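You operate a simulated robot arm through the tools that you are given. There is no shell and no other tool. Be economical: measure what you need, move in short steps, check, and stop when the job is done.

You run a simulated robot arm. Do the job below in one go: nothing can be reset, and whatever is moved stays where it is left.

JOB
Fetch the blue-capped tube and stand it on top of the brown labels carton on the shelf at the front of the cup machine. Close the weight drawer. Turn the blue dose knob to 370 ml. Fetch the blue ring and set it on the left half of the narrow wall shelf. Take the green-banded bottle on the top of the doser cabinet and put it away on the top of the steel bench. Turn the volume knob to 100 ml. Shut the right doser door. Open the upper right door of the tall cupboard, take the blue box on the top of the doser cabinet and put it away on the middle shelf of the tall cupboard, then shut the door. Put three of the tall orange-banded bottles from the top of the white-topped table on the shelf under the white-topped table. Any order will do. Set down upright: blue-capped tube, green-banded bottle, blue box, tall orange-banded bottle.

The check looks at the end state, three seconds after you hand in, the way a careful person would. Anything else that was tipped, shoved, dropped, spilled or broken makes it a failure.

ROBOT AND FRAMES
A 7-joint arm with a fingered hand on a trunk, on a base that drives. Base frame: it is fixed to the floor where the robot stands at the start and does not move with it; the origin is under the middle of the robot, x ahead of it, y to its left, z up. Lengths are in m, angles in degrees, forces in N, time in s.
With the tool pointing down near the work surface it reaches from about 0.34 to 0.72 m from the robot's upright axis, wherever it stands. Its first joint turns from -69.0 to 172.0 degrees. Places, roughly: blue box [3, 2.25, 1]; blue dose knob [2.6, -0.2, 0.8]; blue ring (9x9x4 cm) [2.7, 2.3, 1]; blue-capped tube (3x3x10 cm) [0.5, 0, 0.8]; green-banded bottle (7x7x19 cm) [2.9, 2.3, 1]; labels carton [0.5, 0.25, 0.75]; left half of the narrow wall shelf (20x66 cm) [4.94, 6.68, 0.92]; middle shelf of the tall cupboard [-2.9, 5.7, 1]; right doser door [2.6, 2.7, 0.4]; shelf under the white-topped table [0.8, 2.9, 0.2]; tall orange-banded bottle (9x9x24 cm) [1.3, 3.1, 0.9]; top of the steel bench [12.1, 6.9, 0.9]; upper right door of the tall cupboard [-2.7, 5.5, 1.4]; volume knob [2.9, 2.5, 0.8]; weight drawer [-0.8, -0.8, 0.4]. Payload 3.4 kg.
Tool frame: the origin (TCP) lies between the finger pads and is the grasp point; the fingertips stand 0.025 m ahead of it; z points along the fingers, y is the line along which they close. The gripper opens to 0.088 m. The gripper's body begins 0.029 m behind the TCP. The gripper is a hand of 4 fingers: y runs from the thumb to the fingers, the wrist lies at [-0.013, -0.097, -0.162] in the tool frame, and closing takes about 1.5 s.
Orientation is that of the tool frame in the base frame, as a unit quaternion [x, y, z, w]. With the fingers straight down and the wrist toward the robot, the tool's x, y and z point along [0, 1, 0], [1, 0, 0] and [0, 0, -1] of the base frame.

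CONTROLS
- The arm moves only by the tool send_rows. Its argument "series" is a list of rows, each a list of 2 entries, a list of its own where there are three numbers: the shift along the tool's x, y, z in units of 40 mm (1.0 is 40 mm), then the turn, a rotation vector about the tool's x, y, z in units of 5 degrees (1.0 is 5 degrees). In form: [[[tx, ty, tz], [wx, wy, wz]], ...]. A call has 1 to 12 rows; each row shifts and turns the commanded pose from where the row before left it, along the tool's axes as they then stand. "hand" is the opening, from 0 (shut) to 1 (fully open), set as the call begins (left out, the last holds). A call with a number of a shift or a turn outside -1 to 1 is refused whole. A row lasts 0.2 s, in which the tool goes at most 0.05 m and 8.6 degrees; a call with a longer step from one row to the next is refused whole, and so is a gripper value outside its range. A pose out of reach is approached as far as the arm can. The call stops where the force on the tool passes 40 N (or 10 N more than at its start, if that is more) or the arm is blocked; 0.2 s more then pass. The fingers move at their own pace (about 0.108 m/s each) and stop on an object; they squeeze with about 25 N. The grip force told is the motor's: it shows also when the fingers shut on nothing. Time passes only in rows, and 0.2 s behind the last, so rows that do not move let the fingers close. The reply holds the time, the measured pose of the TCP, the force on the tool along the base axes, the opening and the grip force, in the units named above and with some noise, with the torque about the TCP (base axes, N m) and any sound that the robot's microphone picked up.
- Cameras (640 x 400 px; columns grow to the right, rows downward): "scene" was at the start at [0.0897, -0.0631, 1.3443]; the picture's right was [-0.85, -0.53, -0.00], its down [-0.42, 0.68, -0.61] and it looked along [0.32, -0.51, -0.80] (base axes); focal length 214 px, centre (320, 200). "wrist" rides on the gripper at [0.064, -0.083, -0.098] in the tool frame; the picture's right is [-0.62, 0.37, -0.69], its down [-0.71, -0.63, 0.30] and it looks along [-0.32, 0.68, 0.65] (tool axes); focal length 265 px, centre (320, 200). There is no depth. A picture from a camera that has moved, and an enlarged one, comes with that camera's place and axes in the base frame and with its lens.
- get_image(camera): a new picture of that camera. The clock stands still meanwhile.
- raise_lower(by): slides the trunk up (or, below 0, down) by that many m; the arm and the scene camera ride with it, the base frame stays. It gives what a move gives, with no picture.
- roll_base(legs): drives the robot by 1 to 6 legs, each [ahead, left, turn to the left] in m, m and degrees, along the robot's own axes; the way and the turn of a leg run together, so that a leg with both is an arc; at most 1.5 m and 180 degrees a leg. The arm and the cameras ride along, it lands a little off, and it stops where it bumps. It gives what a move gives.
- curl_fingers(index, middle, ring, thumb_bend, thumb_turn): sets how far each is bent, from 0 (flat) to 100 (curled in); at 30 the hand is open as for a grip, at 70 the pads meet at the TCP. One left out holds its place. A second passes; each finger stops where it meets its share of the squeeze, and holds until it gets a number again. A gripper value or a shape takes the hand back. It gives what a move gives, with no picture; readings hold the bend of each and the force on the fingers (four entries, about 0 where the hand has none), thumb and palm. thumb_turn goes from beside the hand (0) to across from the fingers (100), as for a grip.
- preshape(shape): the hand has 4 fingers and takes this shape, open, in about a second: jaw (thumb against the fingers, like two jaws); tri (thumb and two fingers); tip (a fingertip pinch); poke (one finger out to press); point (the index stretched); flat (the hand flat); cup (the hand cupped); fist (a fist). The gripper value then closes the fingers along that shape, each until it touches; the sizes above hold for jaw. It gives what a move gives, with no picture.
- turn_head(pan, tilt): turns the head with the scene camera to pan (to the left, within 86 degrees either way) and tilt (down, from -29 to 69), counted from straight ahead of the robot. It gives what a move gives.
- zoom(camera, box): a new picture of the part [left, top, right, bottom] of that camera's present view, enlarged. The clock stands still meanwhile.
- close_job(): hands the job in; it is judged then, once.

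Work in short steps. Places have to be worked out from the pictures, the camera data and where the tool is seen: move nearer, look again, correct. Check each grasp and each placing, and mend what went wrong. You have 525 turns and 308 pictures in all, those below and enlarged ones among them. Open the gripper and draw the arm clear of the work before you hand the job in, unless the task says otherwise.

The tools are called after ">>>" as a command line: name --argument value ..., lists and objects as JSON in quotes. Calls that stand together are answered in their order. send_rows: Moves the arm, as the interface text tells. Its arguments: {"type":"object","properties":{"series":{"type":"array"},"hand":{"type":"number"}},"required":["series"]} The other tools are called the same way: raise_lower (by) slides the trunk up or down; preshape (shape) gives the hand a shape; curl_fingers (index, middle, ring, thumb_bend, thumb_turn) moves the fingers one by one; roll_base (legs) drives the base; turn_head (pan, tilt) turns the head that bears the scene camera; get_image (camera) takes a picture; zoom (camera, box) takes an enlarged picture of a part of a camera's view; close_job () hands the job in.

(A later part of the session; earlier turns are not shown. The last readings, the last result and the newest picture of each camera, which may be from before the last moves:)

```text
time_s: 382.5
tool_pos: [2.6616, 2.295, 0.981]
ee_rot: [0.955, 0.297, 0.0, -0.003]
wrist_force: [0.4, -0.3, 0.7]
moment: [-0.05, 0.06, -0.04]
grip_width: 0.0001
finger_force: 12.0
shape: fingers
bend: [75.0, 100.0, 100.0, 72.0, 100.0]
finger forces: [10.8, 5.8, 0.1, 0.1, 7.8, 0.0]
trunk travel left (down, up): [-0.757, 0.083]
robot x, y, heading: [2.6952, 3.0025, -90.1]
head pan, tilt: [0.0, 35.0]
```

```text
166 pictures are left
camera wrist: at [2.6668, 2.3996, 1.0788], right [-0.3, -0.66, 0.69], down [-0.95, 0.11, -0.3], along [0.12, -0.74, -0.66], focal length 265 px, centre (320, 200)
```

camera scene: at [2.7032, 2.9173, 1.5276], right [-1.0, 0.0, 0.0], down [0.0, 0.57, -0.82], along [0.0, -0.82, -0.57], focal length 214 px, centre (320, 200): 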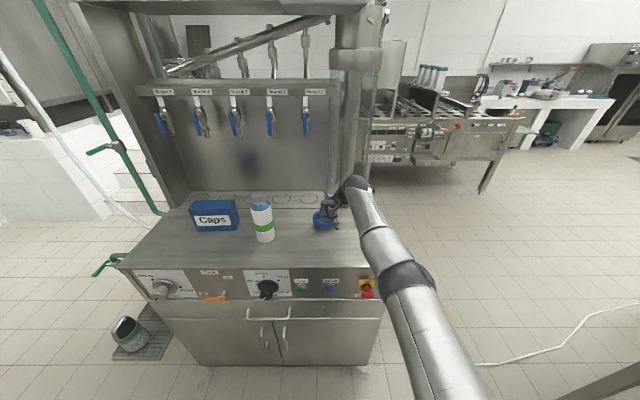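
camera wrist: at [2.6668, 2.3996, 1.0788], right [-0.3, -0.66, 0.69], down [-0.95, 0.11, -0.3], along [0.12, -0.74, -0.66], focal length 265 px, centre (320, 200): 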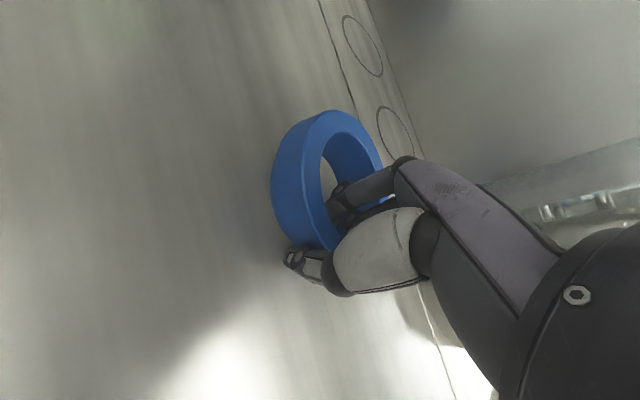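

It's pinched (perhaps slightly tilted). I lift and check.

>>> raise_lower --by 0.08

>>> get_image --camera "wrist"

>>> zoom --camera "scene" --box '[240, 150, 400, 260]'

```text
time_s: 383.7
tool_pos: [2.6613, 2.294, 1.0596]
ee_rot: [0.955, 0.297, -0.002, -0.004]
wrist_force: [0.3, 0.4, -0.7]
moment: [0.02, 0.07, -0.02]
grip_width: 0.0
finger_force: 11.3
shape: fingers
bend: [76.0, 100.0, 100.0, 72.0, 100.0]
finger forces: [11.1, 4.6, 0.0, 0.1, 8.1, 0.0]
trunk travel left (down, up): [-0.837, 0.003]
robot x, y, heading: [2.6962, 3.0065, -90.3]
head pan, tilt: [0.0, 35.0]
```

```text
165 pictures are left
camera wrist: at [2.6669, 2.3993, 1.1585], right [-0.3, -0.66, 0.69], down [-0.95, 0.11, -0.3], along [0.12, -0.74, -0.66], focal length 265 px, centre (320, 200)
```

wrist: 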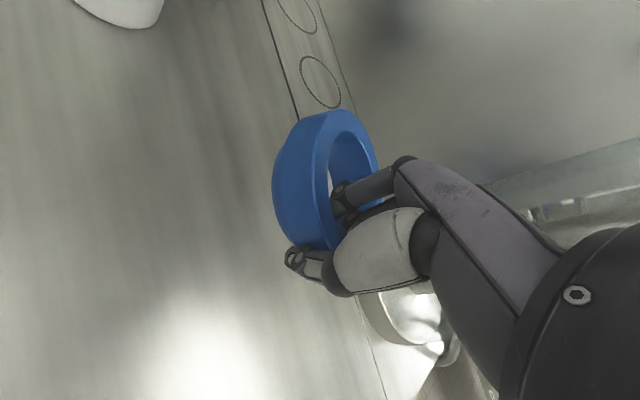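

```text
3.64 times, centred on (320, 205) of scene
camera zoom: at [2.6959, 2.8682, 1.5316], right [-1.0, 0.0, 0.0], down [0.0, 0.57, -0.82], along [0.0, -0.82, -0.57], focal length 780 px, centre (320, 182)
```

zoom: 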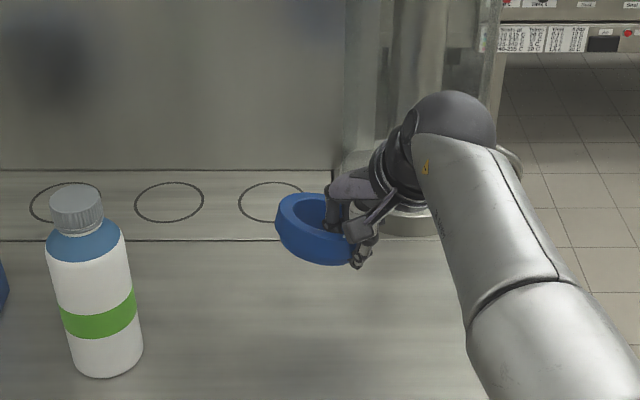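

The ring is held. I back away to the open area and look north-east for the wall shelf.

>>> roll_base --legs '[[-1.3, 0, 0], [0, 0, 90], [0, 0, 45]]'

>>> turn_head --pan 0 --tilt 15

>>> get_image --camera "scene"

```text
time_s: 395.9
tool_pos: [3.2509, 4.7427, 1.06]
ee_rot: [0.115, 0.993, -0.003, -0.001]
wrist_force: [0.4, -0.3, 0.4]
moment: [-0.04, -0.01, -0.01]
grip_width: 0.0
finger_force: 11.3
shape: fingers
bend: [76.0, 100.0, 100.0, 72.0, 100.0]
finger forces: [10.4, 4.1, 0.0, 0.1, 7.3, 0.0]
trunk travel left (down, up): [-0.837, 0.003]
robot x, y, heading: [2.7001, 4.2886, 42.0]
head pan, tilt: [0.0, 35.0]
```

```text
time_s: 396.7
tool_pos: [3.2511, 4.7422, 1.06]
ee_rot: [0.115, 0.993, -0.003, -0.001]
wrist_force: [-0.3, -0.2, -0.9]
moment: [0.0, -0.01, -0.01]
grip_width: 0.0001
finger_force: 11.0
shape: fingers
bend: [76.0, 100.0, 100.0, 72.0, 100.0]
finger forces: [10.5, 4.1, 0.0, 0.1, 7.4, 0.1]
trunk travel left (down, up): [-0.837, 0.003]
robot x, y, heading: [2.698, 4.2903, 41.9]
head pan, tilt: [0.0, 15.0]
```

```text
163 pictures are left
camera scene: at [2.8081, 4.3861, 1.5635], right [0.67, -0.74, 0.0], down [-0.19, -0.17, -0.97], along [0.72, 0.65, -0.26], focal length 214 px, centre (320, 200)
```

scene: 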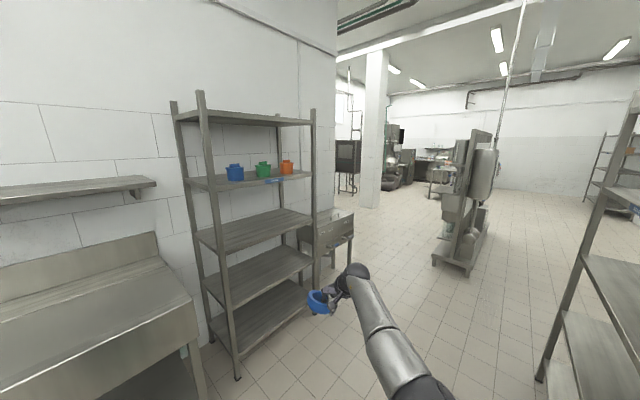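

I drive further north-east to find the shelf at about (4.9, 6.7).

>>> roll_base --legs '[[0.5, -0.3, 0], [1.0, -0.2, 0]]'

>>> turn_head --pan 20 --tilt 20

>>> get_image --camera "scene"

```text
time_s: 404.9
tool_pos: [4.697, 5.3497, 1.0603]
ee_rot: [0.116, 0.993, -0.002, 0.0]
wrist_force: [0.2, 0.7, -0.5]
moment: [-0.04, -0.02, 0.0]
grip_width: 0.0
finger_force: 11.5
shape: fingers
bend: [76.0, 100.0, 100.0, 72.0, 100.0]
finger forces: [10.6, 4.2, 0.0, 0.1, 7.4, 0.0]
trunk travel left (down, up): [-0.837, 0.003]
robot x, y, heading: [4.1463, 4.9016, 41.7]
head pan, tilt: [0.0, 15.0]
```

```text
time_s: 405.7
tool_pos: [4.6972, 5.3496, 1.0584]
ee_rot: [0.116, 0.993, -0.003, 0.0]
wrist_force: [-0.4, -0.3, -1.0]
moment: [-0.02, 0.0, 0.0]
grip_width: 0.0
finger_force: 10.9
shape: fingers
bend: [76.0, 100.0, 100.0, 72.0, 100.0]
finger forces: [10.4, 4.2, 0.1, 0.0, 7.3, 0.1]
trunk travel left (down, up): [-0.837, 0.003]
robot x, y, heading: [4.1484, 4.8977, 41.8]
head pan, tilt: [20.0, 20.0]
```

```text
162 pictures are left
camera scene: at [4.2277, 5.0136, 1.5555], right [0.88, -0.47, 0.0], down [-0.16, -0.3, -0.94], along [0.44, 0.83, -0.34], focal length 214 px, centre (320, 200)
```

scene: 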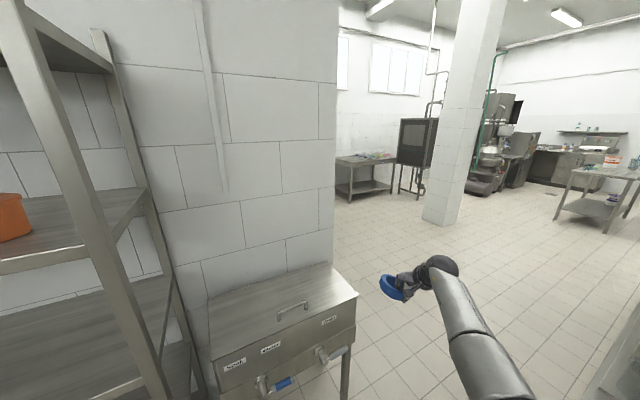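

The shelf must be on the east face of that wall (x≈4.85). I drive around the corner.

>>> roll_base --legs '[[0.5, -0.3, 0], [1.1, 0, 0], [0.3, 0.1, 48]]'

>>> turn_head --pan 60 --tilt 25

>>> get_image --camera "scene"

```text
time_s: 416.5
tool_pos: [5.6789, 6.7373, 1.0599]
ee_rot: [-0.278, 0.961, -0.003, 0.001]
wrist_force: [0.6, -0.3, -0.2]
moment: [-0.03, -0.03, 0.02]
grip_width: 0.0
finger_force: 10.9
shape: fingers
bend: [76.0, 100.0, 100.0, 72.0, 100.0]
finger forces: [10.5, 4.4, 0.1, 0.1, 7.3, 0.0]
trunk travel left (down, up): [-0.837, 0.003]
robot x, y, heading: [5.6199, 6.0275, 87.8]
head pan, tilt: [20.0, 20.0]
```

```text
time_s: 417.6
tool_pos: [5.6781, 6.7379, 1.0594]
ee_rot: [-0.278, 0.961, -0.002, 0.001]
wrist_force: [0.0, -0.2, -1.0]
moment: [-0.01, -0.02, 0.02]
grip_width: 0.0
finger_force: 11.2
shape: fingers
bend: [76.0, 100.0, 100.0, 72.0, 100.0]
finger forces: [10.5, 4.4, 0.0, 0.1, 7.3, 0.0]
trunk travel left (down, up): [-0.837, 0.003]
robot x, y, heading: [5.6173, 6.0286, 87.7]
head pan, tilt: [60.0, 25.0]
```

```text
161 pictures are left
camera scene: at [5.5413, 6.1291, 1.5474], right [0.54, 0.84, 0.0], down [0.36, -0.23, -0.91], along [-0.76, 0.49, -0.42], focal length 214 px, centre (320, 200)
```

scene: 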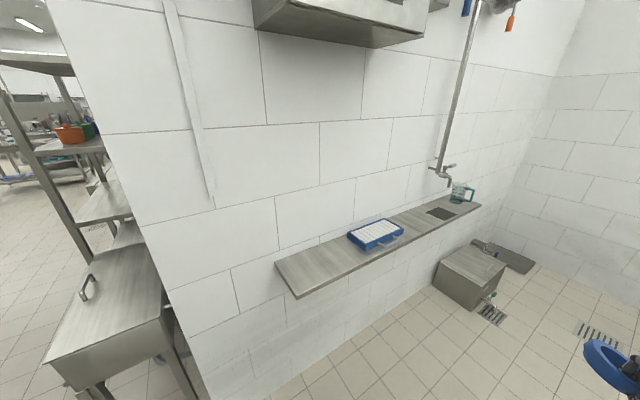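

The shelf spans y≈6.36–7.7 with a tray in the middle; its left (south) part is free around (4.95, 6.54). I turn to face it from a safe distance.

>>> roll_base --legs '[[0, -0.35, 0], [0, 0, 92.3], [0, -0.5, 0]]'

>>> turn_head --pan 0 --tilt 40

>>> get_image --camera "scene"

```text
time_s: 426.3
tool_pos: [5.2671, 6.5692, 1.0594]
ee_rot: [0.88, -0.475, 0.001, -0.002]
wrist_force: [-0.4, -0.3, -0.1]
moment: [0.01, -0.01, -0.02]
grip_width: 0.0
finger_force: 11.1
shape: fingers
bend: [76.0, 100.0, 100.0, 72.0, 100.0]
finger forces: [10.6, 4.4, 0.0, 0.0, 7.1, 0.0]
trunk travel left (down, up): [-0.837, 0.003]
robot x, y, heading: [5.9806, 6.5235, 178.7]
head pan, tilt: [60.0, 25.0]
```

```text
time_s: 427.6
tool_pos: [5.2659, 6.5708, 1.0596]
ee_rot: [0.88, -0.474, 0.001, -0.003]
wrist_force: [-0.4, 0.0, -0.5]
moment: [-0.01, -0.06, -0.01]
grip_width: 0.0
finger_force: 11.6
shape: fingers
bend: [76.0, 100.0, 100.0, 72.0, 100.0]
finger forces: [10.6, 4.5, 0.0, 0.0, 7.2, 0.0]
trunk travel left (down, up): [-0.837, 0.003]
robot x, y, heading: [5.978, 6.5209, 178.3]
head pan, tilt: [0.0, 40.0]
```

```text
160 pictures are left
camera scene: at [5.8427, 6.5232, 1.524], right [0.03, 1.0, 0.0], down [0.64, -0.02, -0.77], along [-0.77, 0.02, -0.64], focal length 214 px, centre (320, 200)
```

scene: 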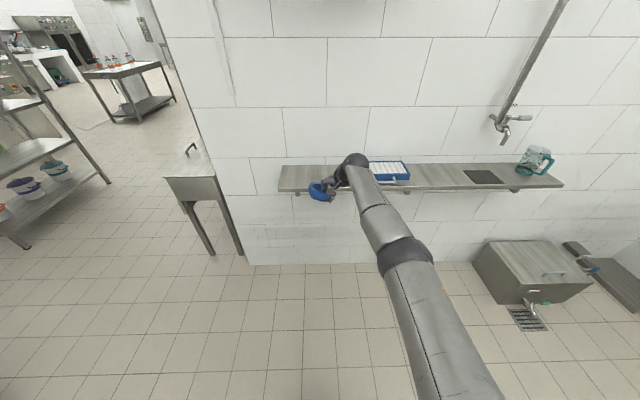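

I advance so the ring is over the free left part of the shelf.

>>> roll_base --legs '[[0.2, 0, 1.5], [0.075, 0, 0]]'

>>> zoom --camera "scene" --box '[240, 120, 440, 260]'

>>> get_image --camera "wrist"

```text
time_s: 429.8
tool_pos: [4.9896, 6.5577, 1.0592]
ee_rot: [0.885, -0.465, 0.002, -0.003]
wrist_force: [-0.2, -0.5, -0.5]
moment: [0.05, -0.02, -0.01]
grip_width: 0.0
finger_force: 10.8
shape: fingers
bend: [76.0, 100.0, 100.0, 72.0, 100.0]
finger forces: [10.5, 4.6, 0.0, 0.1, 7.1, 0.0]
trunk travel left (down, up): [-0.837, 0.003]
robot x, y, heading: [5.7024, 6.5223, 179.8]
head pan, tilt: [0.0, 40.0]
```

```text
2.86 times, centred on (340, 190) of scene
camera zoom: at [5.5654, 6.5236, 1.5239], right [0.0, 1.0, 0.0], down [0.64, 0.0, -0.77], along [-0.77, 0.0, -0.64], focal length 613 px, centre (263, 229)
```

zoom: 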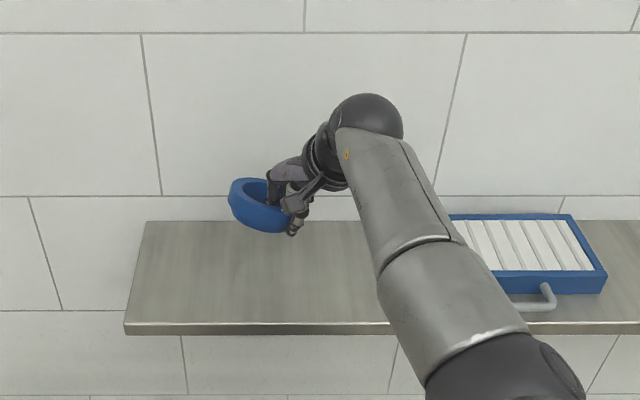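

```text
158 pictures are left
camera wrist: at [5.0934, 6.551, 1.1582], right [-0.66, 0.3, 0.69], down [0.11, 0.95, -0.3], along [-0.74, -0.12, -0.66], focal length 265 px, centre (320, 200)
```

wrist: 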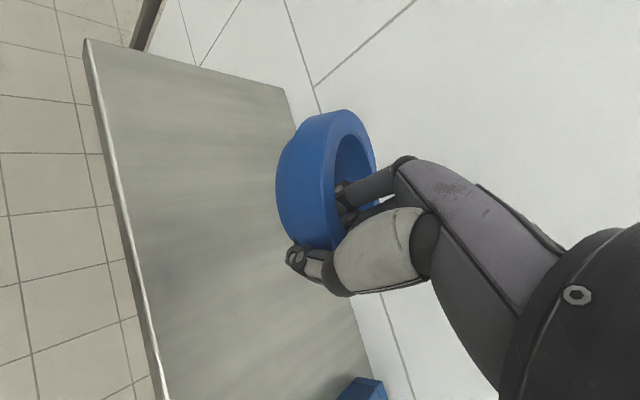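

I back off 15 mm and lower the trunk.

>>> roll_base --legs '[[-0.015, 0, 0]]'

>>> raise_lower --by -0.06

>>> zoom --camera "scene" --box '[280, 150, 380, 220]'

```text
time_s: 430.6
tool_pos: [5.0038, 6.558, 1.0581]
ee_rot: [0.885, -0.465, 0.002, -0.003]
wrist_force: [0.8, 0.3, -1.2]
moment: [0.03, -0.04, 0.02]
grip_width: 0.0
finger_force: 11.0
shape: fingers
bend: [76.0, 100.0, 100.0, 72.0, 100.0]
finger forces: [10.6, 4.6, 0.0, 0.1, 7.1, 0.1]
trunk travel left (down, up): [-0.837, 0.003]
robot x, y, heading: [5.7213, 6.5197, 179.7]
head pan, tilt: [0.0, 40.0]
```

```text
time_s: 431.6
tool_pos: [5.0052, 6.5561, 1.0006]
ee_rot: [0.885, -0.465, 0.002, -0.003]
wrist_force: [-0.3, -0.1, 0.1]
moment: [0.04, -0.05, -0.04]
grip_width: 0.0
finger_force: 11.1
shape: fingers
bend: [76.0, 100.0, 100.0, 72.0, 100.0]
finger forces: [10.5, 4.7, 0.1, 0.0, 7.2, 0.0]
trunk travel left (down, up): [-0.777, 0.063]
robot x, y, heading: [5.7153, 6.5238, 179.6]
head pan, tilt: [0.0, 40.0]
```

```text
5.71 times, centred on (330, 185) of scene
camera zoom: at [5.5813, 6.5234, 1.464], right [0.0, 1.0, 0.0], down [0.64, 0.0, -0.77], along [-0.77, 0.0, -0.64], focal length 1226 px, centre (263, 286)
```

zoom: 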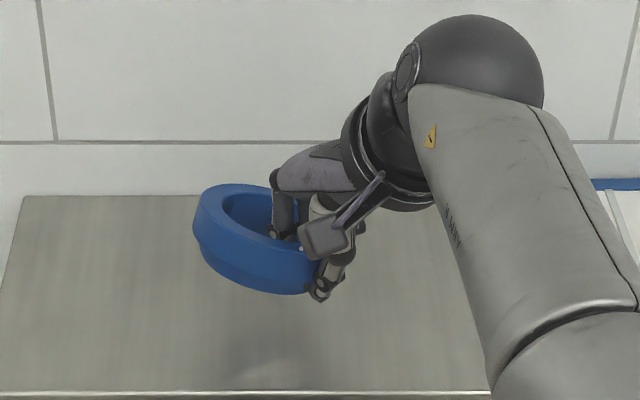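

>>> raise_lower --by -0.02

>>> raise_lower --by -0.01

>>> zoom --camera "scene" --box '[280, 150, 380, 220]'

```text
time_s: 432.2
tool_pos: [5.0046, 6.5567, 0.9792]
ee_rot: [0.885, -0.465, 0.001, -0.002]
wrist_force: [-0.1, -0.6, -0.3]
moment: [0.02, -0.03, 0.0]
grip_width: 0.0
finger_force: 11.2
shape: fingers
bend: [76.0, 100.0, 100.0, 72.0, 100.0]
finger forces: [10.5, 4.6, 0.0, 0.0, 7.1, 0.0]
trunk travel left (down, up): [-0.757, 0.083]
robot x, y, heading: [5.7147, 6.5222, 179.6]
head pan, tilt: [0.0, 40.0]
```

```text
time_s: 432.8
tool_pos: [5.0036, 6.5574, 0.9691]
ee_rot: [0.886, -0.465, 0.001, -0.002]
wrist_force: [-0.3, 0.8, -0.3]
moment: [0.02, -0.07, 0.0]
grip_width: 0.0
finger_force: 11.5
shape: fingers
bend: [76.0, 100.0, 100.0, 72.0, 100.0]
finger forces: [10.6, 4.6, 0.0, 0.0, 7.0, 0.0]
trunk travel left (down, up): [-0.747, 0.093]
robot x, y, heading: [5.7159, 6.5228, 179.7]
head pan, tilt: [0.0, 40.0]
```

```text
5.71 times, centred on (330, 185) of scene
camera zoom: at [5.5814, 6.5234, 1.434], right [0.0, 1.0, 0.0], down [0.64, 0.0, -0.77], along [-0.77, 0.0, -0.64], focal length 1226 px, centre (263, 286)
```

zoom: 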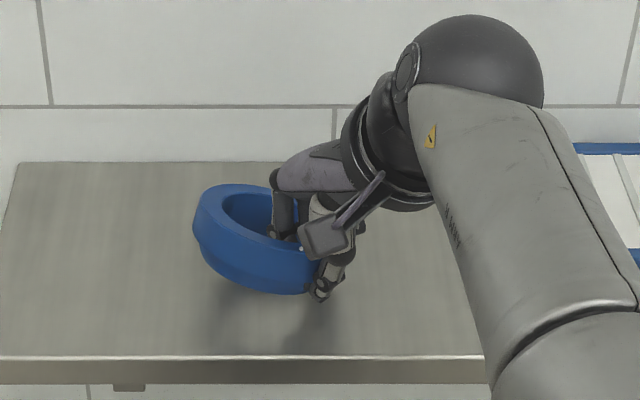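

>>> raise_lower --by -0.01

>>> raise_lower --by -0.008

>>> zoom --camera "scene" --box '[280, 150, 380, 220]'

```text
time_s: 433.4
tool_pos: [5.0031, 6.5573, 0.9604]
ee_rot: [0.885, -0.465, 0.001, -0.003]
wrist_force: [0.6, -0.5, 0.5]
moment: [0.04, -0.03, 0.0]
grip_width: 0.0
finger_force: 10.3
shape: fingers
bend: [77.0, 100.0, 100.0, 72.0, 100.0]
finger forces: [8.4, 4.9, 0.0, 0.0, 8.1, 0.0]
trunk travel left (down, up): [-0.737, 0.103]
robot x, y, heading: [5.7204, 6.5205, 179.7]
head pan, tilt: [0.0, 40.0]
```

```text
time_s: 434.0
tool_pos: [5.0061, 6.5574, 0.9548]
ee_rot: [0.885, -0.465, -0.001, -0.002]
wrist_force: [-0.2, 2.2, 11.1]
moment: [0.06, 0.0, -0.05]
grip_width: 0.0
finger_force: 14.4
shape: fingers
bend: [77.0, 100.0, 100.0, 73.0, 100.0]
finger forces: [0.0, 8.5, 0.0, 0.1, 19.9, 0.0]
trunk travel left (down, up): [-0.729, 0.111]
robot x, y, heading: [5.7115, 6.5191, 179.6]
head pan, tilt: [0.0, 40.0]
```

```text
5.71 times, centred on (330, 185) of scene
camera zoom: at [5.584, 6.5237, 1.4165], right [0.0, 1.0, 0.0], down [0.64, 0.0, -0.77], along [-0.77, 0.0, -0.64], focal length 1226 px, centre (263, 286)
```

zoom: 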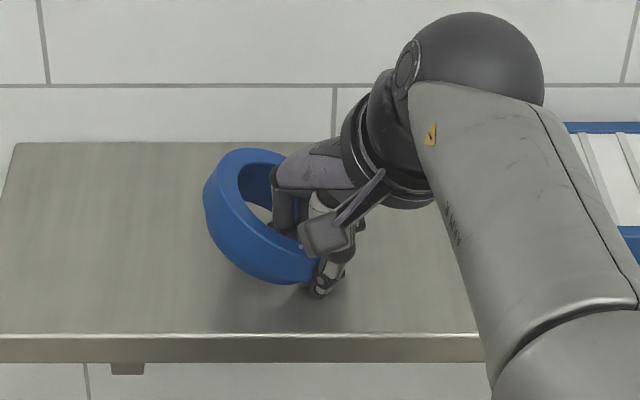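

In contact. I ease up 3 mm and open the pinch gradually.

>>> raise_lower --by 0.004

>>> curl_fingers --index 64 --thumb_bend 64

>>> curl_fingers --index 42 --thumb_bend 40

>>> zoom --camera "scene" --box '[280, 150, 380, 220]'

>>> get_image --camera "wrist"

```text
time_s: 434.5
tool_pos: [5.0055, 6.5567, 0.955]
ee_rot: [0.885, -0.465, 0.001, -0.004]
wrist_force: [0.2, 0.6, 3.2]
moment: [0.02, 0.06, -0.04]
grip_width: 0.0001
finger_force: 6.3
shape: fingers
bend: [77.0, 100.0, 100.0, 72.0, 100.0]
finger forces: [0.0, 7.4, 0.1, 0.1, 4.1, 0.0]
trunk travel left (down, up): [-0.733, 0.107]
robot x, y, heading: [5.7136, 6.5219, 179.7]
head pan, tilt: [0.0, 40.0]
```

```text
time_s: 435.5
tool_pos: [5.0065, 6.5578, 0.9573]
ee_rot: [0.885, -0.465, 0.0, -0.002]
wrist_force: [0.2, -0.7, 6.2]
moment: [-0.05, 0.02, -0.01]
grip_width: 0.0074
finger_force: 3.9
shape: fingers
bend: [66.0, 100.0, 100.0, 65.0, 100.0]
finger forces: [3.3, 1.6, 0.0, 0.0, 2.7, 0.1]
trunk travel left (down, up): [-0.733, 0.107]
robot x, y, heading: [5.7168, 6.5245, 179.8]
head pan, tilt: [0.0, 40.0]
```

```text
time_s: 436.5
tool_pos: [5.0053, 6.5564, 0.9562]
ee_rot: [0.885, -0.465, 0.0, -0.002]
wrist_force: [0.1, -0.2, 4.6]
moment: [-0.05, 0.08, 0.0]
grip_width: 0.0612
finger_force: 2.8
shape: fingers
bend: [42.0, 100.0, 100.0, 40.0, 99.0]
finger forces: [2.1, 3.0, 0.1, 0.1, 0.0, 0.1]
trunk travel left (down, up): [-0.733, 0.107]
robot x, y, heading: [5.7138, 6.5249, 179.7]
head pan, tilt: [0.0, 40.0]
```

```text
5.71 times, centred on (330, 185) of scene
camera zoom: at [5.5827, 6.5233, 1.4202], right [0.0, 1.0, 0.0], down [0.64, 0.0, -0.77], along [-0.77, 0.0, -0.64], focal length 1226 px, centre (263, 286)
```

zoom: 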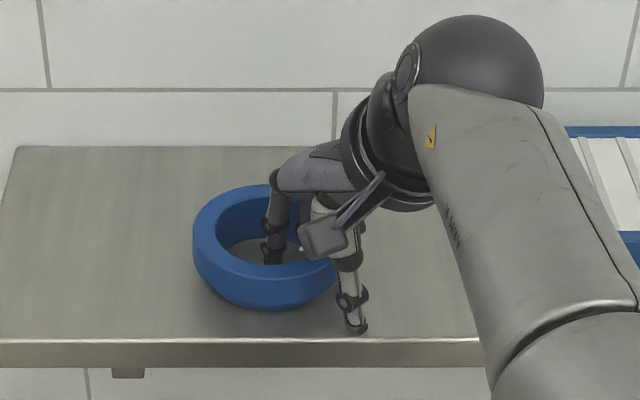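

```text
153 pictures are left
camera wrist: at [5.11, 6.5505, 1.0552], right [-0.66, 0.3, 0.69], down [0.11, 0.95, -0.3], along [-0.74, -0.12, -0.66], focal length 265 px, centre (320, 200)
```

wrist: 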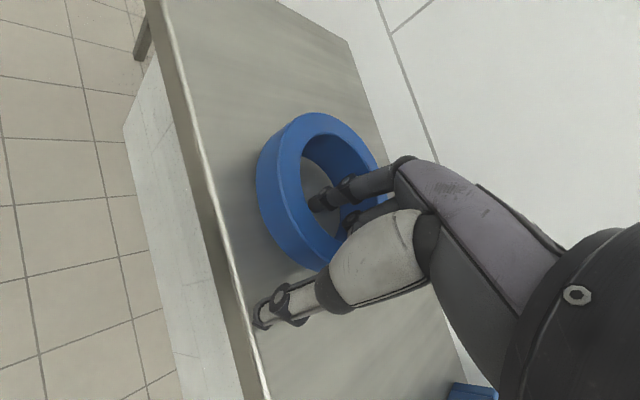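

The ring sits flat. I raise straight up and verify.

>>> raise_lower --by 0.1

>>> roll_base --legs '[[-0.4, 0, 0]]'

>>> zoom --camera "scene" --box '[240, 100, 480, 240]'

```text
time_s: 437.8
tool_pos: [5.0043, 6.5564, 1.0562]
ee_rot: [0.885, -0.465, 0.002, -0.003]
wrist_force: [0.2, 0.3, 0.6]
moment: [-0.03, 0.01, -0.03]
grip_width: 0.0611
finger_force: 0.1
shape: fingers
bend: [42.0, 100.0, 100.0, 40.0, 99.0]
finger forces: [0.0, 0.0, 0.1, 0.1, 0.0, 0.0]
trunk travel left (down, up): [-0.833, 0.007]
robot x, y, heading: [5.7177, 6.5258, 180.0]
head pan, tilt: [0.0, 40.0]
```

```text
time_s: 440.4
tool_pos: [5.4129, 6.5517, 1.0566]
ee_rot: [0.888, -0.46, 0.001, -0.002]
wrist_force: [-0.5, 0.8, 0.0]
moment: [-0.02, 0.01, -0.01]
grip_width: 0.0609
finger_force: 0.0
shape: fingers
bend: [42.0, 100.0, 100.0, 40.0, 99.0]
finger forces: [0.0, 0.0, 0.1, 0.0, 0.1, 0.0]
trunk travel left (down, up): [-0.833, 0.007]
robot x, y, heading: [6.1189, 6.5203, -179.7]
head pan, tilt: [0.0, 40.0]
```

```text
2.67 times, centred on (360, 170) of scene
camera zoom: at [5.9899, 6.5229, 1.5201], right [-0.01, 1.0, 0.0], down [0.64, 0.0, -0.77], along [-0.77, 0.0, -0.64], focal length 572 px, centre (213, 280)
```

zoom: 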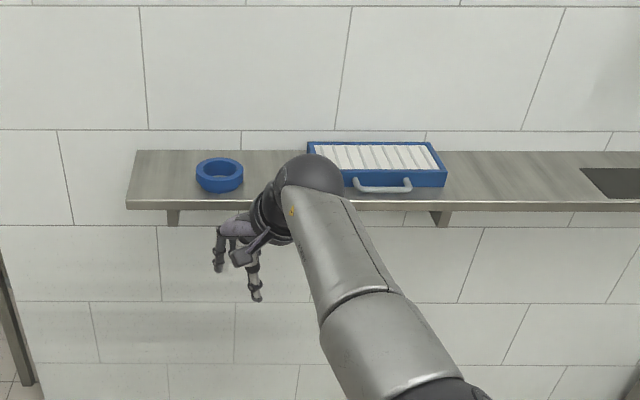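

The ring is placed. I return to the doser for the bottle.

>>> roll_base --legs '[[0, 0.6, 0], [0, 0, 42], [1.4, 0, 0], [0, 0, -42], [1.2, 0, 0], [1.0, 0, 0]]'

>>> roll_base --legs '[[0, 0, 90]]'

>>> turn_head --pan 0 --tilt 25

>>> get_image --camera "scene"

```text
time_s: 464.5
tool_pos: [2.2362, 4.8713, 1.057]
ee_rot: [0.894, -0.449, 0.001, -0.003]
wrist_force: [-0.6, -0.2, -0.5]
moment: [-0.02, 0.02, -0.01]
grip_width: 0.0609
finger_force: 0.0
shape: fingers
bend: [42.0, 100.0, 100.0, 40.0, 99.0]
finger forces: [0.0, 0.0, 0.1, 0.1, 0.0, 0.0]
trunk travel left (down, up): [-0.833, 0.007]
robot x, y, heading: [2.9476, 4.8605, -178.3]
head pan, tilt: [0.0, 40.0]
```

```text
time_s: 468.8
tool_pos: [2.9372, 4.1492, 1.056]
ee_rot: [0.95, 0.313, -0.002, -0.002]
wrist_force: [-0.2, -0.3, -0.2]
moment: [0.0, 0.0, 0.01]
grip_width: 0.0611
finger_force: 0.0
shape: fingers
bend: [42.0, 100.0, 100.0, 40.0, 99.0]
finger forces: [0.1, 0.0, 0.0, 0.0, 0.1, 0.1]
trunk travel left (down, up): [-0.833, 0.007]
robot x, y, heading: [2.9483, 4.8639, -88.5]
head pan, tilt: [0.0, 40.0]
```

```text
time_s: 469.5
tool_pos: [2.937, 4.1494, 1.056]
ee_rot: [0.95, 0.314, -0.002, -0.001]
wrist_force: [0.6, -0.9, 0.5]
moment: [0.01, 0.01, 0.0]
grip_width: 0.0613
finger_force: 0.1
shape: fingers
bend: [42.0, 100.0, 100.0, 40.0, 99.0]
finger forces: [0.1, 0.0, 0.1, 0.0, 0.0, 0.0]
trunk travel left (down, up): [-0.833, 0.007]
robot x, y, heading: [2.9519, 4.8628, -88.3]
head pan, tilt: [0.0, 25.0]
```

```text
151 pictures are left
camera scene: at [2.9532, 4.7192, 1.5433], right [-1.0, -0.03, 0.0], down [-0.01, 0.42, -0.91], along [0.03, -0.91, -0.42], focal length 214 px, centre (320, 200)
```

scene: 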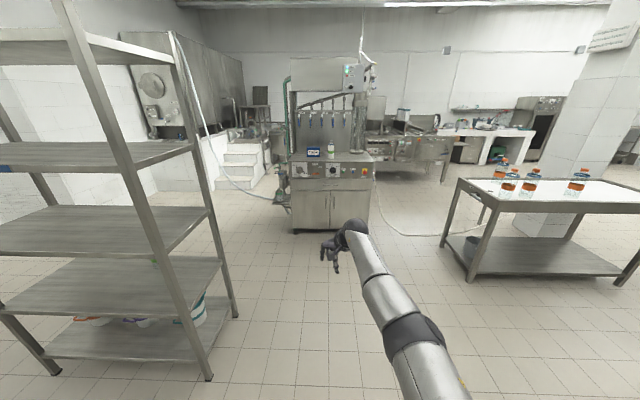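

I convert the hand to horizontal for a side grip on the bottle.

>>> send_rows --series '[[[0, 0, 0], [0, 0, -1]], [[0, 0, 0], [0, 0, -1]], [[0, 0, 0], [0, 0, -1]], [[0, 0, 0], [0, 0, -1]], [[0, 0, 0], [0, 0, -1]], [[0, 0, 0], [0, 0, -1]], [[0, 0, 0], [0, 0, -1]], [[0, 0, 0], [0, 0, -1]], [[0, 0, 0], [0, 0, -1]], [[0, 0, 0], [0, 0, -1]], [[0, 0, 0], [0, 0, -1]], [[0, 0, 0], [0, 0, 0]]]'

>>> send_rows --series '[[[0, 0, 0], [0, -1, 0]], [[0, 0, 0], [0, -1, 0]], [[0, 0, 0], [0, -1, 0]], [[0, 0, 0], [0, -1, 0]], [[0, 0, 0], [0, -1, 0]], [[0, 0, 0], [0, -1, 0]], [[0, 0, 0], [0, -1, 0]], [[0, 0, 0], [0, -1, 0]], [[0, 0, 0], [0, -1, 0]], [[0, 0, 0], [0, -1, 0]], [[0, 0, 0], [0, -1, 0]], [[0, 0, 0], [0, -1, 0]]]'

>>> send_rows --series '[[[0, 0, 0], [0, -1, 0]], [[0, 0, 0], [0, -1, 0]], [[0, 0, 0], [0, -1, 0]], [[0, 0, 0], [0, -1, 0]], [[0, 0, 0], [0, -1, 0]], [[0, 0, 0], [0, -1, 0]], [[0, 0, 0], [0, 0, 0]]]' --hand 1

>>> preshape --shape "jaw"

```text
time_s: 472.1
tool_pos: [2.9224, 4.2292, 1.0315]
ee_rot: [0.697, 0.717, 0.0, -0.002]
wrist_force: [0.6, -0.1, 0.6]
moment: [-0.01, -0.01, 0.03]
grip_width: 0.0612
finger_force: 0.0
shape: fingers
bend: [42.0, 100.0, 100.0, 40.0, 99.0]
finger forces: [0.1, 0.0, 0.0, 0.0, 0.1, 0.0]
out of reach, approached as far as the arm can: row 1, 2, 3, 4, 5, 6, 7, 8, 9, 10, 11
trunk travel left (down, up): [-0.833, 0.007]
robot x, y, heading: [2.947, 4.861, -88.4]
head pan, tilt: [0.0, 25.0]
```

```text
time_s: 474.7
tool_pos: [2.9228, 4.2287, 1.0321]
ee_rot: [0.604, 0.622, -0.35, 0.356]
wrist_force: [1.0, -0.5, 0.6]
moment: [0.0, -0.03, 0.0]
grip_width: 0.0611
finger_force: 0.1
shape: fingers
bend: [42.0, 100.0, 100.0, 40.0, 99.0]
finger forces: [0.1, 0.0, 0.0, 0.0, 0.1, 0.1]
trunk travel left (down, up): [-0.833, 0.007]
robot x, y, heading: [2.9446, 4.863, -88.4]
head pan, tilt: [0.0, 25.0]
```

```text
time_s: 476.3
tool_pos: [2.9225, 4.2275, 1.0327]
ee_rot: [0.493, 0.508, -0.494, 0.505]
wrist_force: [0.5, -0.4, 1.7]
moment: [0.04, -0.02, 0.02]
grip_width: 0.0
finger_force: 0.1
shape: fist
bend: [100.0, 100.0, 100.0, 86.0, 85.0]
finger forces: [0.1, 0.0, 0.0, 0.1, 0.0, 0.1]
trunk travel left (down, up): [-0.833, 0.007]
robot x, y, heading: [2.9514, 4.8603, -88.4]
head pan, tilt: [0.0, 25.0]
```

```text
time_s: 477.2
tool_pos: [2.9212, 4.2283, 1.0315]
ee_rot: [0.493, 0.509, -0.494, 0.505]
wrist_force: [-0.1, 0.1, 0.3]
moment: [-0.02, -0.01, 0.01]
grip_width: 0.0879
finger_force: 0.0
shape: jaw
bend: [30.0, 30.0, 30.0, 30.0, 97.0]
finger forces: [0.0, 0.0, 0.0, 0.0, 0.1, 0.0]
trunk travel left (down, up): [-0.833, 0.007]
robot x, y, heading: [2.952, 4.8639, -88.0]
head pan, tilt: [0.0, 25.0]
```

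Horizontal and open. I drive toward the bottle, stopping short to verify.

>>> roll_base --legs '[[0, 0, -2], [1.4, 0, 0]]'

>>> raise_lower --by -0.02

>>> get_image --camera "wrist"

>>> zoom --camera "scene" --box '[240, 120, 400, 240]'

```text
time_s: 484.7
tool_pos: [2.9242, 2.8008, 1.0319]
ee_rot: [0.496, 0.505, -0.497, 0.501]
wrist_force: [0.0, -0.1, -0.5]
moment: [0.01, -0.06, -0.01]
grip_width: 0.0877
finger_force: 0.0
shape: jaw
bend: [30.0, 30.0, 30.0, 30.0, 97.0]
finger forces: [0.1, 0.0, 0.0, 0.1, 0.0, 0.1]
trunk travel left (down, up): [-0.833, 0.007]
robot x, y, heading: [2.9574, 3.4293, -89.1]
head pan, tilt: [0.0, 25.0]
```

```text
time_s: 485.4
tool_pos: [2.925, 2.8008, 1.0124]
ee_rot: [0.496, 0.506, -0.497, 0.501]
wrist_force: [0.1, -0.2, 0.1]
moment: [0.02, 0.02, 0.02]
grip_width: 0.0877
finger_force: 0.0
shape: jaw
bend: [30.0, 30.0, 30.0, 30.0, 97.0]
finger forces: [0.0, 0.0, 0.0, 0.1, 0.1, 0.1]
trunk travel left (down, up): [-0.813, 0.027]
robot x, y, heading: [2.9599, 3.4366, -88.7]
head pan, tilt: [0.0, 25.0]
```

```text
150 pictures are left
camera wrist: at [2.8388, 2.8984, 0.9484], right [0.36, 0.7, 0.62], down [-0.62, -0.32, 0.72], along [0.69, -0.65, 0.32], focal length 265 px, centre (320, 200)
```

wrist: 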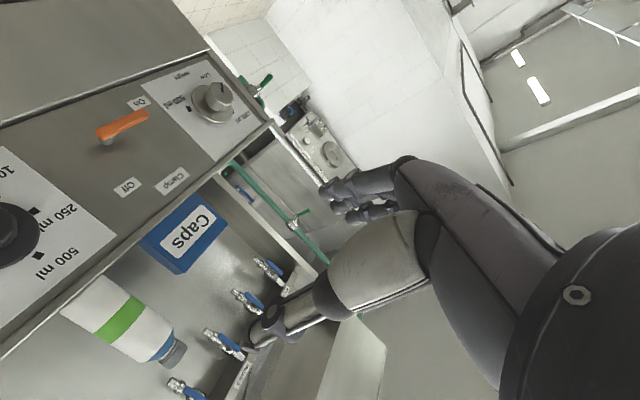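

```text
3.33 times, centred on (320, 180) of scene
camera zoom: at [2.9604, 3.2922, 1.5233], right [-1.0, -0.02, 0.0], down [-0.01, 0.42, -0.91], along [0.02, -0.91, -0.42], focal length 715 px, centre (320, 267)
```

zoom: 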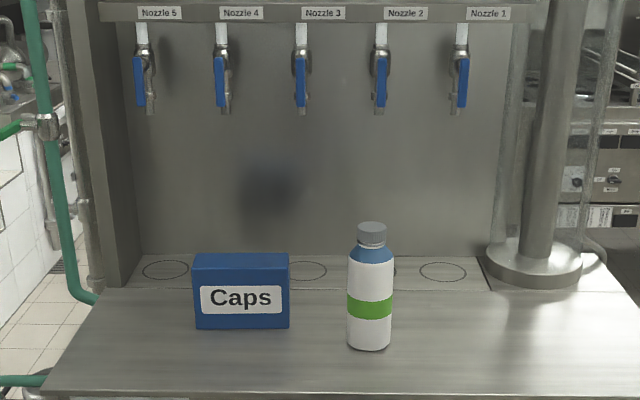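

Bottle axis at about (2.90, 2.31). I drive to a pre-grasp 0.1 m short.

>>> roll_base --legs '[[0.37, -0.018, -1.2]]'

>>> get_image --camera "wrist"

>>> zoom --camera "scene" --box '[240, 150, 400, 270]'

```text
time_s: 487.8
tool_pos: [2.8939, 2.4191, 1.0122]
ee_rot: [0.504, 0.499, -0.501, 0.496]
wrist_force: [-0.2, 0.4, 0.2]
moment: [-0.01, 0.0, -0.01]
grip_width: 0.0878
finger_force: 0.0
shape: jaw
bend: [30.0, 30.0, 30.0, 30.0, 97.0]
finger forces: [0.1, 0.1, 0.0, 0.0, 0.0, 0.0]
trunk travel left (down, up): [-0.813, 0.027]
robot x, y, heading: [2.9378, 3.0507, -90.3]
head pan, tilt: [0.0, 25.0]
```

```text
148 pictures are left
camera wrist: at [2.8105, 2.5174, 0.9483], right [0.38, 0.69, 0.62], down [-0.63, -0.3, 0.72], along [0.68, -0.66, 0.32], focal length 265 px, centre (320, 200)
```

wrist: 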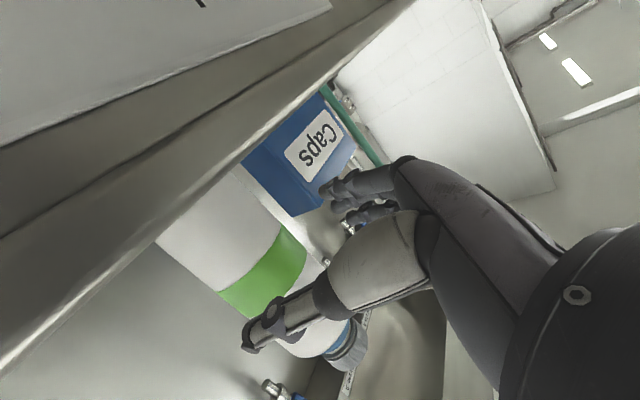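

```text
3.33 times, centred on (320, 210) of scene
camera zoom: at [2.9416, 2.9079, 1.5233], right [-1.0, 0.01, 0.0], down [0.0, 0.42, -0.91], along [-0.01, -0.91, -0.42], focal length 715 px, centre (320, 167)
```

zoom: 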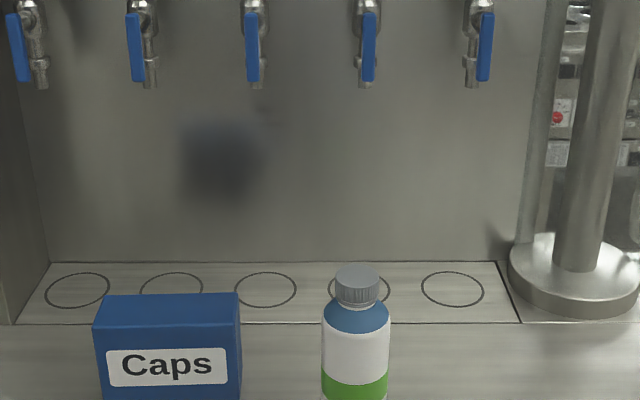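

Aligned. I slide the open hand around the bottle.

>>> send_rows --series '[[[0, 0.05, 0.85], [0, 0, 0]], [[0, 0.05, 0.85], [0, 0, 0]], [[0, 0.03, 0.85], [0, 0, 0]], [[0, 0, 0], [0, 0, 0]]]'

>>> get_image --camera "wrist"

>>> turn_head --pan 0 --tilt 45

>>> zoom --camera "scene" --box '[240, 130, 400, 260]'

```text
time_s: 488.4
tool_pos: [2.8918, 2.3722, 1.0016]
ee_rot: [0.516, 0.505, -0.496, 0.483]
wrist_force: [-4.1, 31.5, 3.0]
moment: [2.33, 0.44, -2.36]
grip_width: 0.0878
finger_force: 0.0
shape: jaw
bend: [30.0, 30.0, 30.0, 30.0, 98.0]
finger forces: [0.0, 0.0, 0.0, 0.0, 0.0, 0.1]
trunk travel left (down, up): [-0.813, 0.027]
robot x, y, heading: [2.9401, 3.052, -90.6]
head pan, tilt: [0.0, 25.0]
stopped in row 2: the force on the tool passed its limit at 53 N (the readings are from after the stop); the commanded pose is now the measured one
```

```text
146 pictures are left
camera wrist: at [2.8112, 2.4747, 0.9415], right [0.39, 0.66, 0.65], down [-0.64, -0.32, 0.7], along [0.67, -0.68, 0.29], focal length 265 px, centre (320, 200)
```

wrist: 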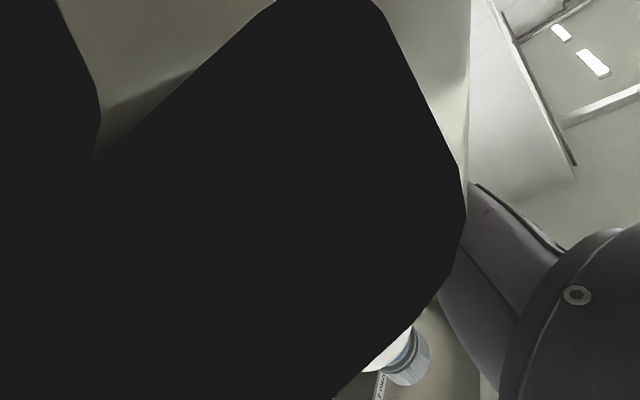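

```text
time_s: 489.2
tool_pos: [2.894, 2.3725, 1.0013]
ee_rot: [0.514, 0.505, -0.495, 0.486]
wrist_force: [-1.7, 46.0, -10.5]
moment: [1.87, -0.82, -3.86]
grip_width: 0.0877
finger_force: 0.0
shape: jaw
bend: [30.0, 30.0, 30.0, 30.0, 98.0]
finger forces: [0.0, 0.0, 0.0, 0.0, 0.0, 0.0]
trunk travel left (down, up): [-0.813, 0.027]
robot x, y, heading: [2.9434, 3.047, -90.3]
head pan, tilt: [0.0, 45.0]
```

```text
3.08 times, centred on (320, 195) of scene
camera zoom: at [2.9404, 2.9309, 1.4937], right [-1.0, 0.01, 0.0], down [0.01, 0.7, -0.71], along [-0.01, -0.71, -0.7], focal length 660 px, centre (320, 215)
```

zoom: 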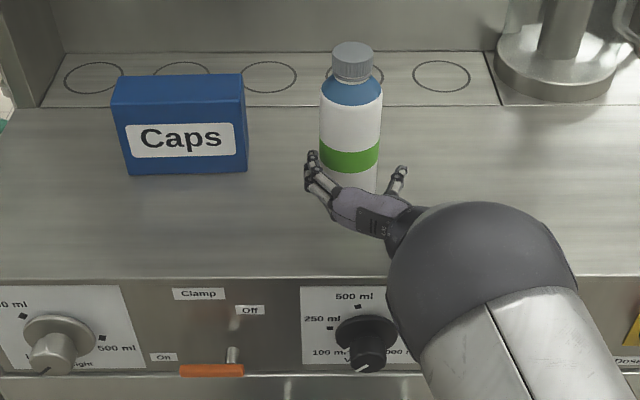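

The wrist camera housing bumped the cabinet edge below. I retreat, raise the hand to about z 1.055 and retry.

>>> send_rows --series '[[[0, 0, -0.7], [0, 0, 0]], [[0, 0, -0.8], [-0.15, 0.1, 0]], [[-0.3, 0, 0], [0, 0, 0]], [[-0.4, 0, 0], [0, 0, 0]], [[0, 0, 0], [0, 0, 0]]]'

>>> raise_lower --by 0.025

>>> get_image --camera "wrist"

>>> zoom --camera "scene" --box '[240, 130, 400, 260]'

```text
time_s: 490.4
tool_pos: [2.8958, 2.4221, 1.0309]
ee_rot: [0.512, 0.511, -0.49, 0.487]
wrist_force: [1.1, -0.4, 0.4]
moment: [-0.01, 0.01, -0.03]
grip_width: 0.0874
finger_force: 0.1
shape: jaw
bend: [30.0, 30.0, 30.0, 30.0, 98.0]
finger forces: [0.0, 0.0, 0.0, 0.1, 0.0, 0.0]
trunk travel left (down, up): [-0.813, 0.027]
robot x, y, heading: [2.9403, 3.0506, -90.3]
head pan, tilt: [0.0, 45.0]
```

```text
time_s: 491.1
tool_pos: [2.8954, 2.4212, 1.0553]
ee_rot: [0.512, 0.51, -0.49, 0.487]
wrist_force: [0.0, -0.1, -0.1]
moment: [0.01, -0.01, -0.03]
grip_width: 0.0877
finger_force: 0.0
shape: jaw
bend: [30.0, 30.0, 30.0, 30.0, 98.0]
finger forces: [0.1, 0.0, 0.0, 0.1, 0.1, 0.0]
trunk travel left (down, up): [-0.838, 0.002]
robot x, y, heading: [2.9421, 3.0522, -90.5]
head pan, tilt: [0.0, 45.0]
```

```text
144 pictures are left
camera wrist: at [2.8127, 2.5225, 0.9957], right [0.37, 0.66, 0.65], down [-0.63, -0.33, 0.7], along [0.68, -0.67, 0.29], focal length 265 px, centre (320, 200)
```

wrist: 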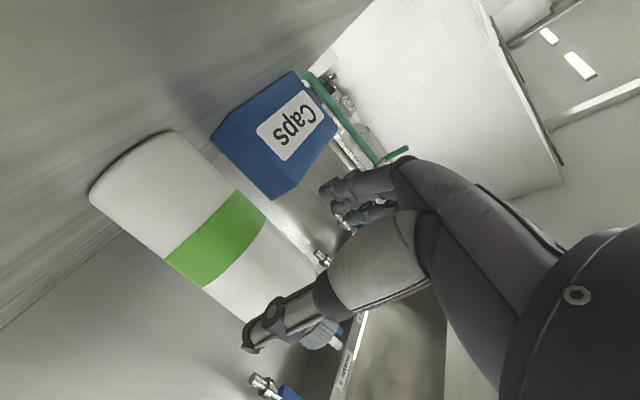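

```text
3.08 times, centred on (320, 195) of scene
camera zoom: at [2.9414, 2.9194, 1.5178], right [-1.0, 0.01, 0.0], down [0.01, 0.71, -0.71], along [-0.01, -0.71, -0.71], focal length 660 px, centre (320, 215)
```

zoom: 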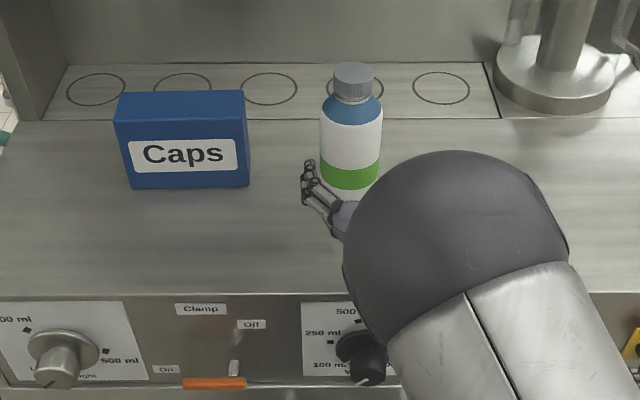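

Now clear above the edge. I advance around the bottle again.

>>> send_rows --series '[[[-0.04, 0.05, 0.9], [0, 0, 0]], [[-0.04, 0.05, 0.9], [0, 0, 0]], [[-0.04, 0.03, 0.9], [0, 0, 0]], [[0, 0, 0], [0, 0, 0]]]'

>>> zoom --camera "scene" --box '[260, 130, 380, 230]'

>>> get_image --camera "wrist"

```text
time_s: 492.1
tool_pos: [2.9005, 2.3141, 1.0557]
ee_rot: [0.511, 0.51, -0.491, 0.487]
wrist_force: [0.6, 1.1, -0.3]
moment: [0.0, 0.0, 0.01]
grip_width: 0.0877
finger_force: 0.1
shape: jaw
bend: [30.0, 30.0, 30.0, 30.0, 97.0]
finger forces: [1.2, 0.0, 0.1, 0.1, 1.5, 0.0]
trunk travel left (down, up): [-0.838, 0.002]
robot x, y, heading: [2.946, 3.0491, -90.5]
head pan, tilt: [0.0, 45.0]
```

```text
4.00 times, centred on (320, 180) of scene
camera zoom: at [2.9418, 2.9205, 1.5178], right [-1.0, 0.01, 0.0], down [0.01, 0.71, -0.71], along [-0.01, -0.71, -0.71], focal length 858 px, centre (320, 280)
```

zoom: 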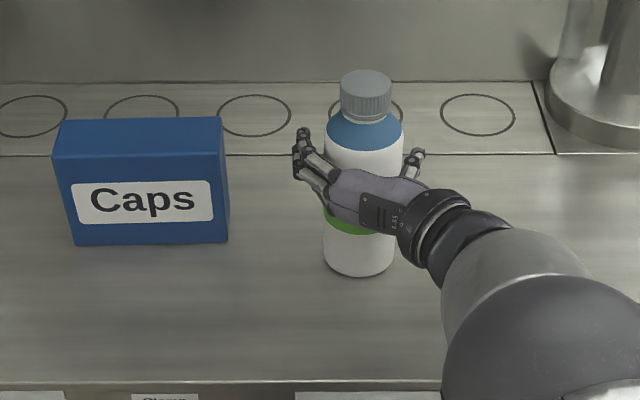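

```text
141 pictures are left
camera wrist: at [2.8165, 2.4148, 0.9955], right [0.37, 0.66, 0.65], down [-0.63, -0.33, 0.7], along [0.68, -0.67, 0.29], focal length 265 px, centre (320, 200)
```

wrist: 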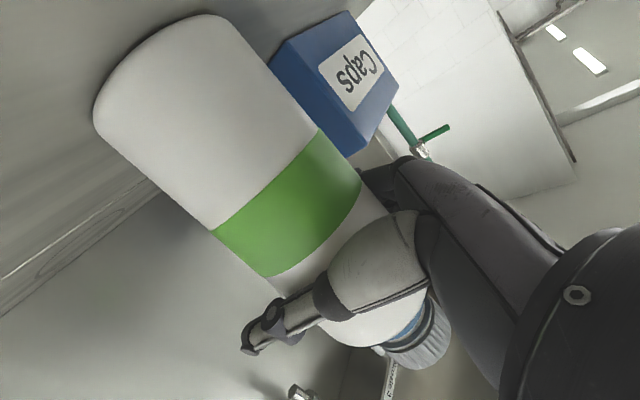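

Bottle is between fingers and thumb. I close the grip.

>>> send_rows --series '[[[0, 0, 0], [0, 0, 0]], [[0, 0, 0], [0, 0, 0]], [[0, 0, 0], [0, 0, 0]], [[0, 0, 0], [0, 0, 0]], [[0, 0, 0], [0, 0, 0]], [[0, 0, 0], [0, 0, 0]]]' --hand 0

>>> zoom --camera "scene" --box '[260, 130, 380, 230]'

```text
time_s: 493.5
tool_pos: [2.8995, 2.3123, 1.0547]
ee_rot: [0.512, 0.511, -0.49, 0.487]
wrist_force: [-0.1, -1.9, 0.2]
moment: [-0.02, 0.09, 0.03]
grip_width: 0.0419
finger_force: 24.9
shape: jaw
bend: [75.0, 52.0, 40.0, 67.0, 98.0]
finger forces: [18.6, 14.3, 3.2, 0.0, 39.5, 0.0]
trunk travel left (down, up): [-0.838, 0.002]
robot x, y, heading: [2.9391, 3.0533, -90.6]
head pan, tilt: [0.0, 45.0]
```

```text
4.00 times, centred on (320, 180) of scene
camera zoom: at [2.9413, 2.919, 1.5177], right [-1.0, 0.01, 0.0], down [0.01, 0.71, -0.71], along [-0.01, -0.71, -0.71], focal length 858 px, centre (320, 280)
```

zoom: 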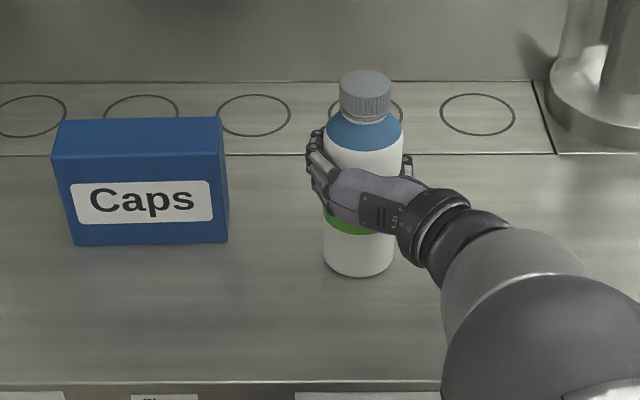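

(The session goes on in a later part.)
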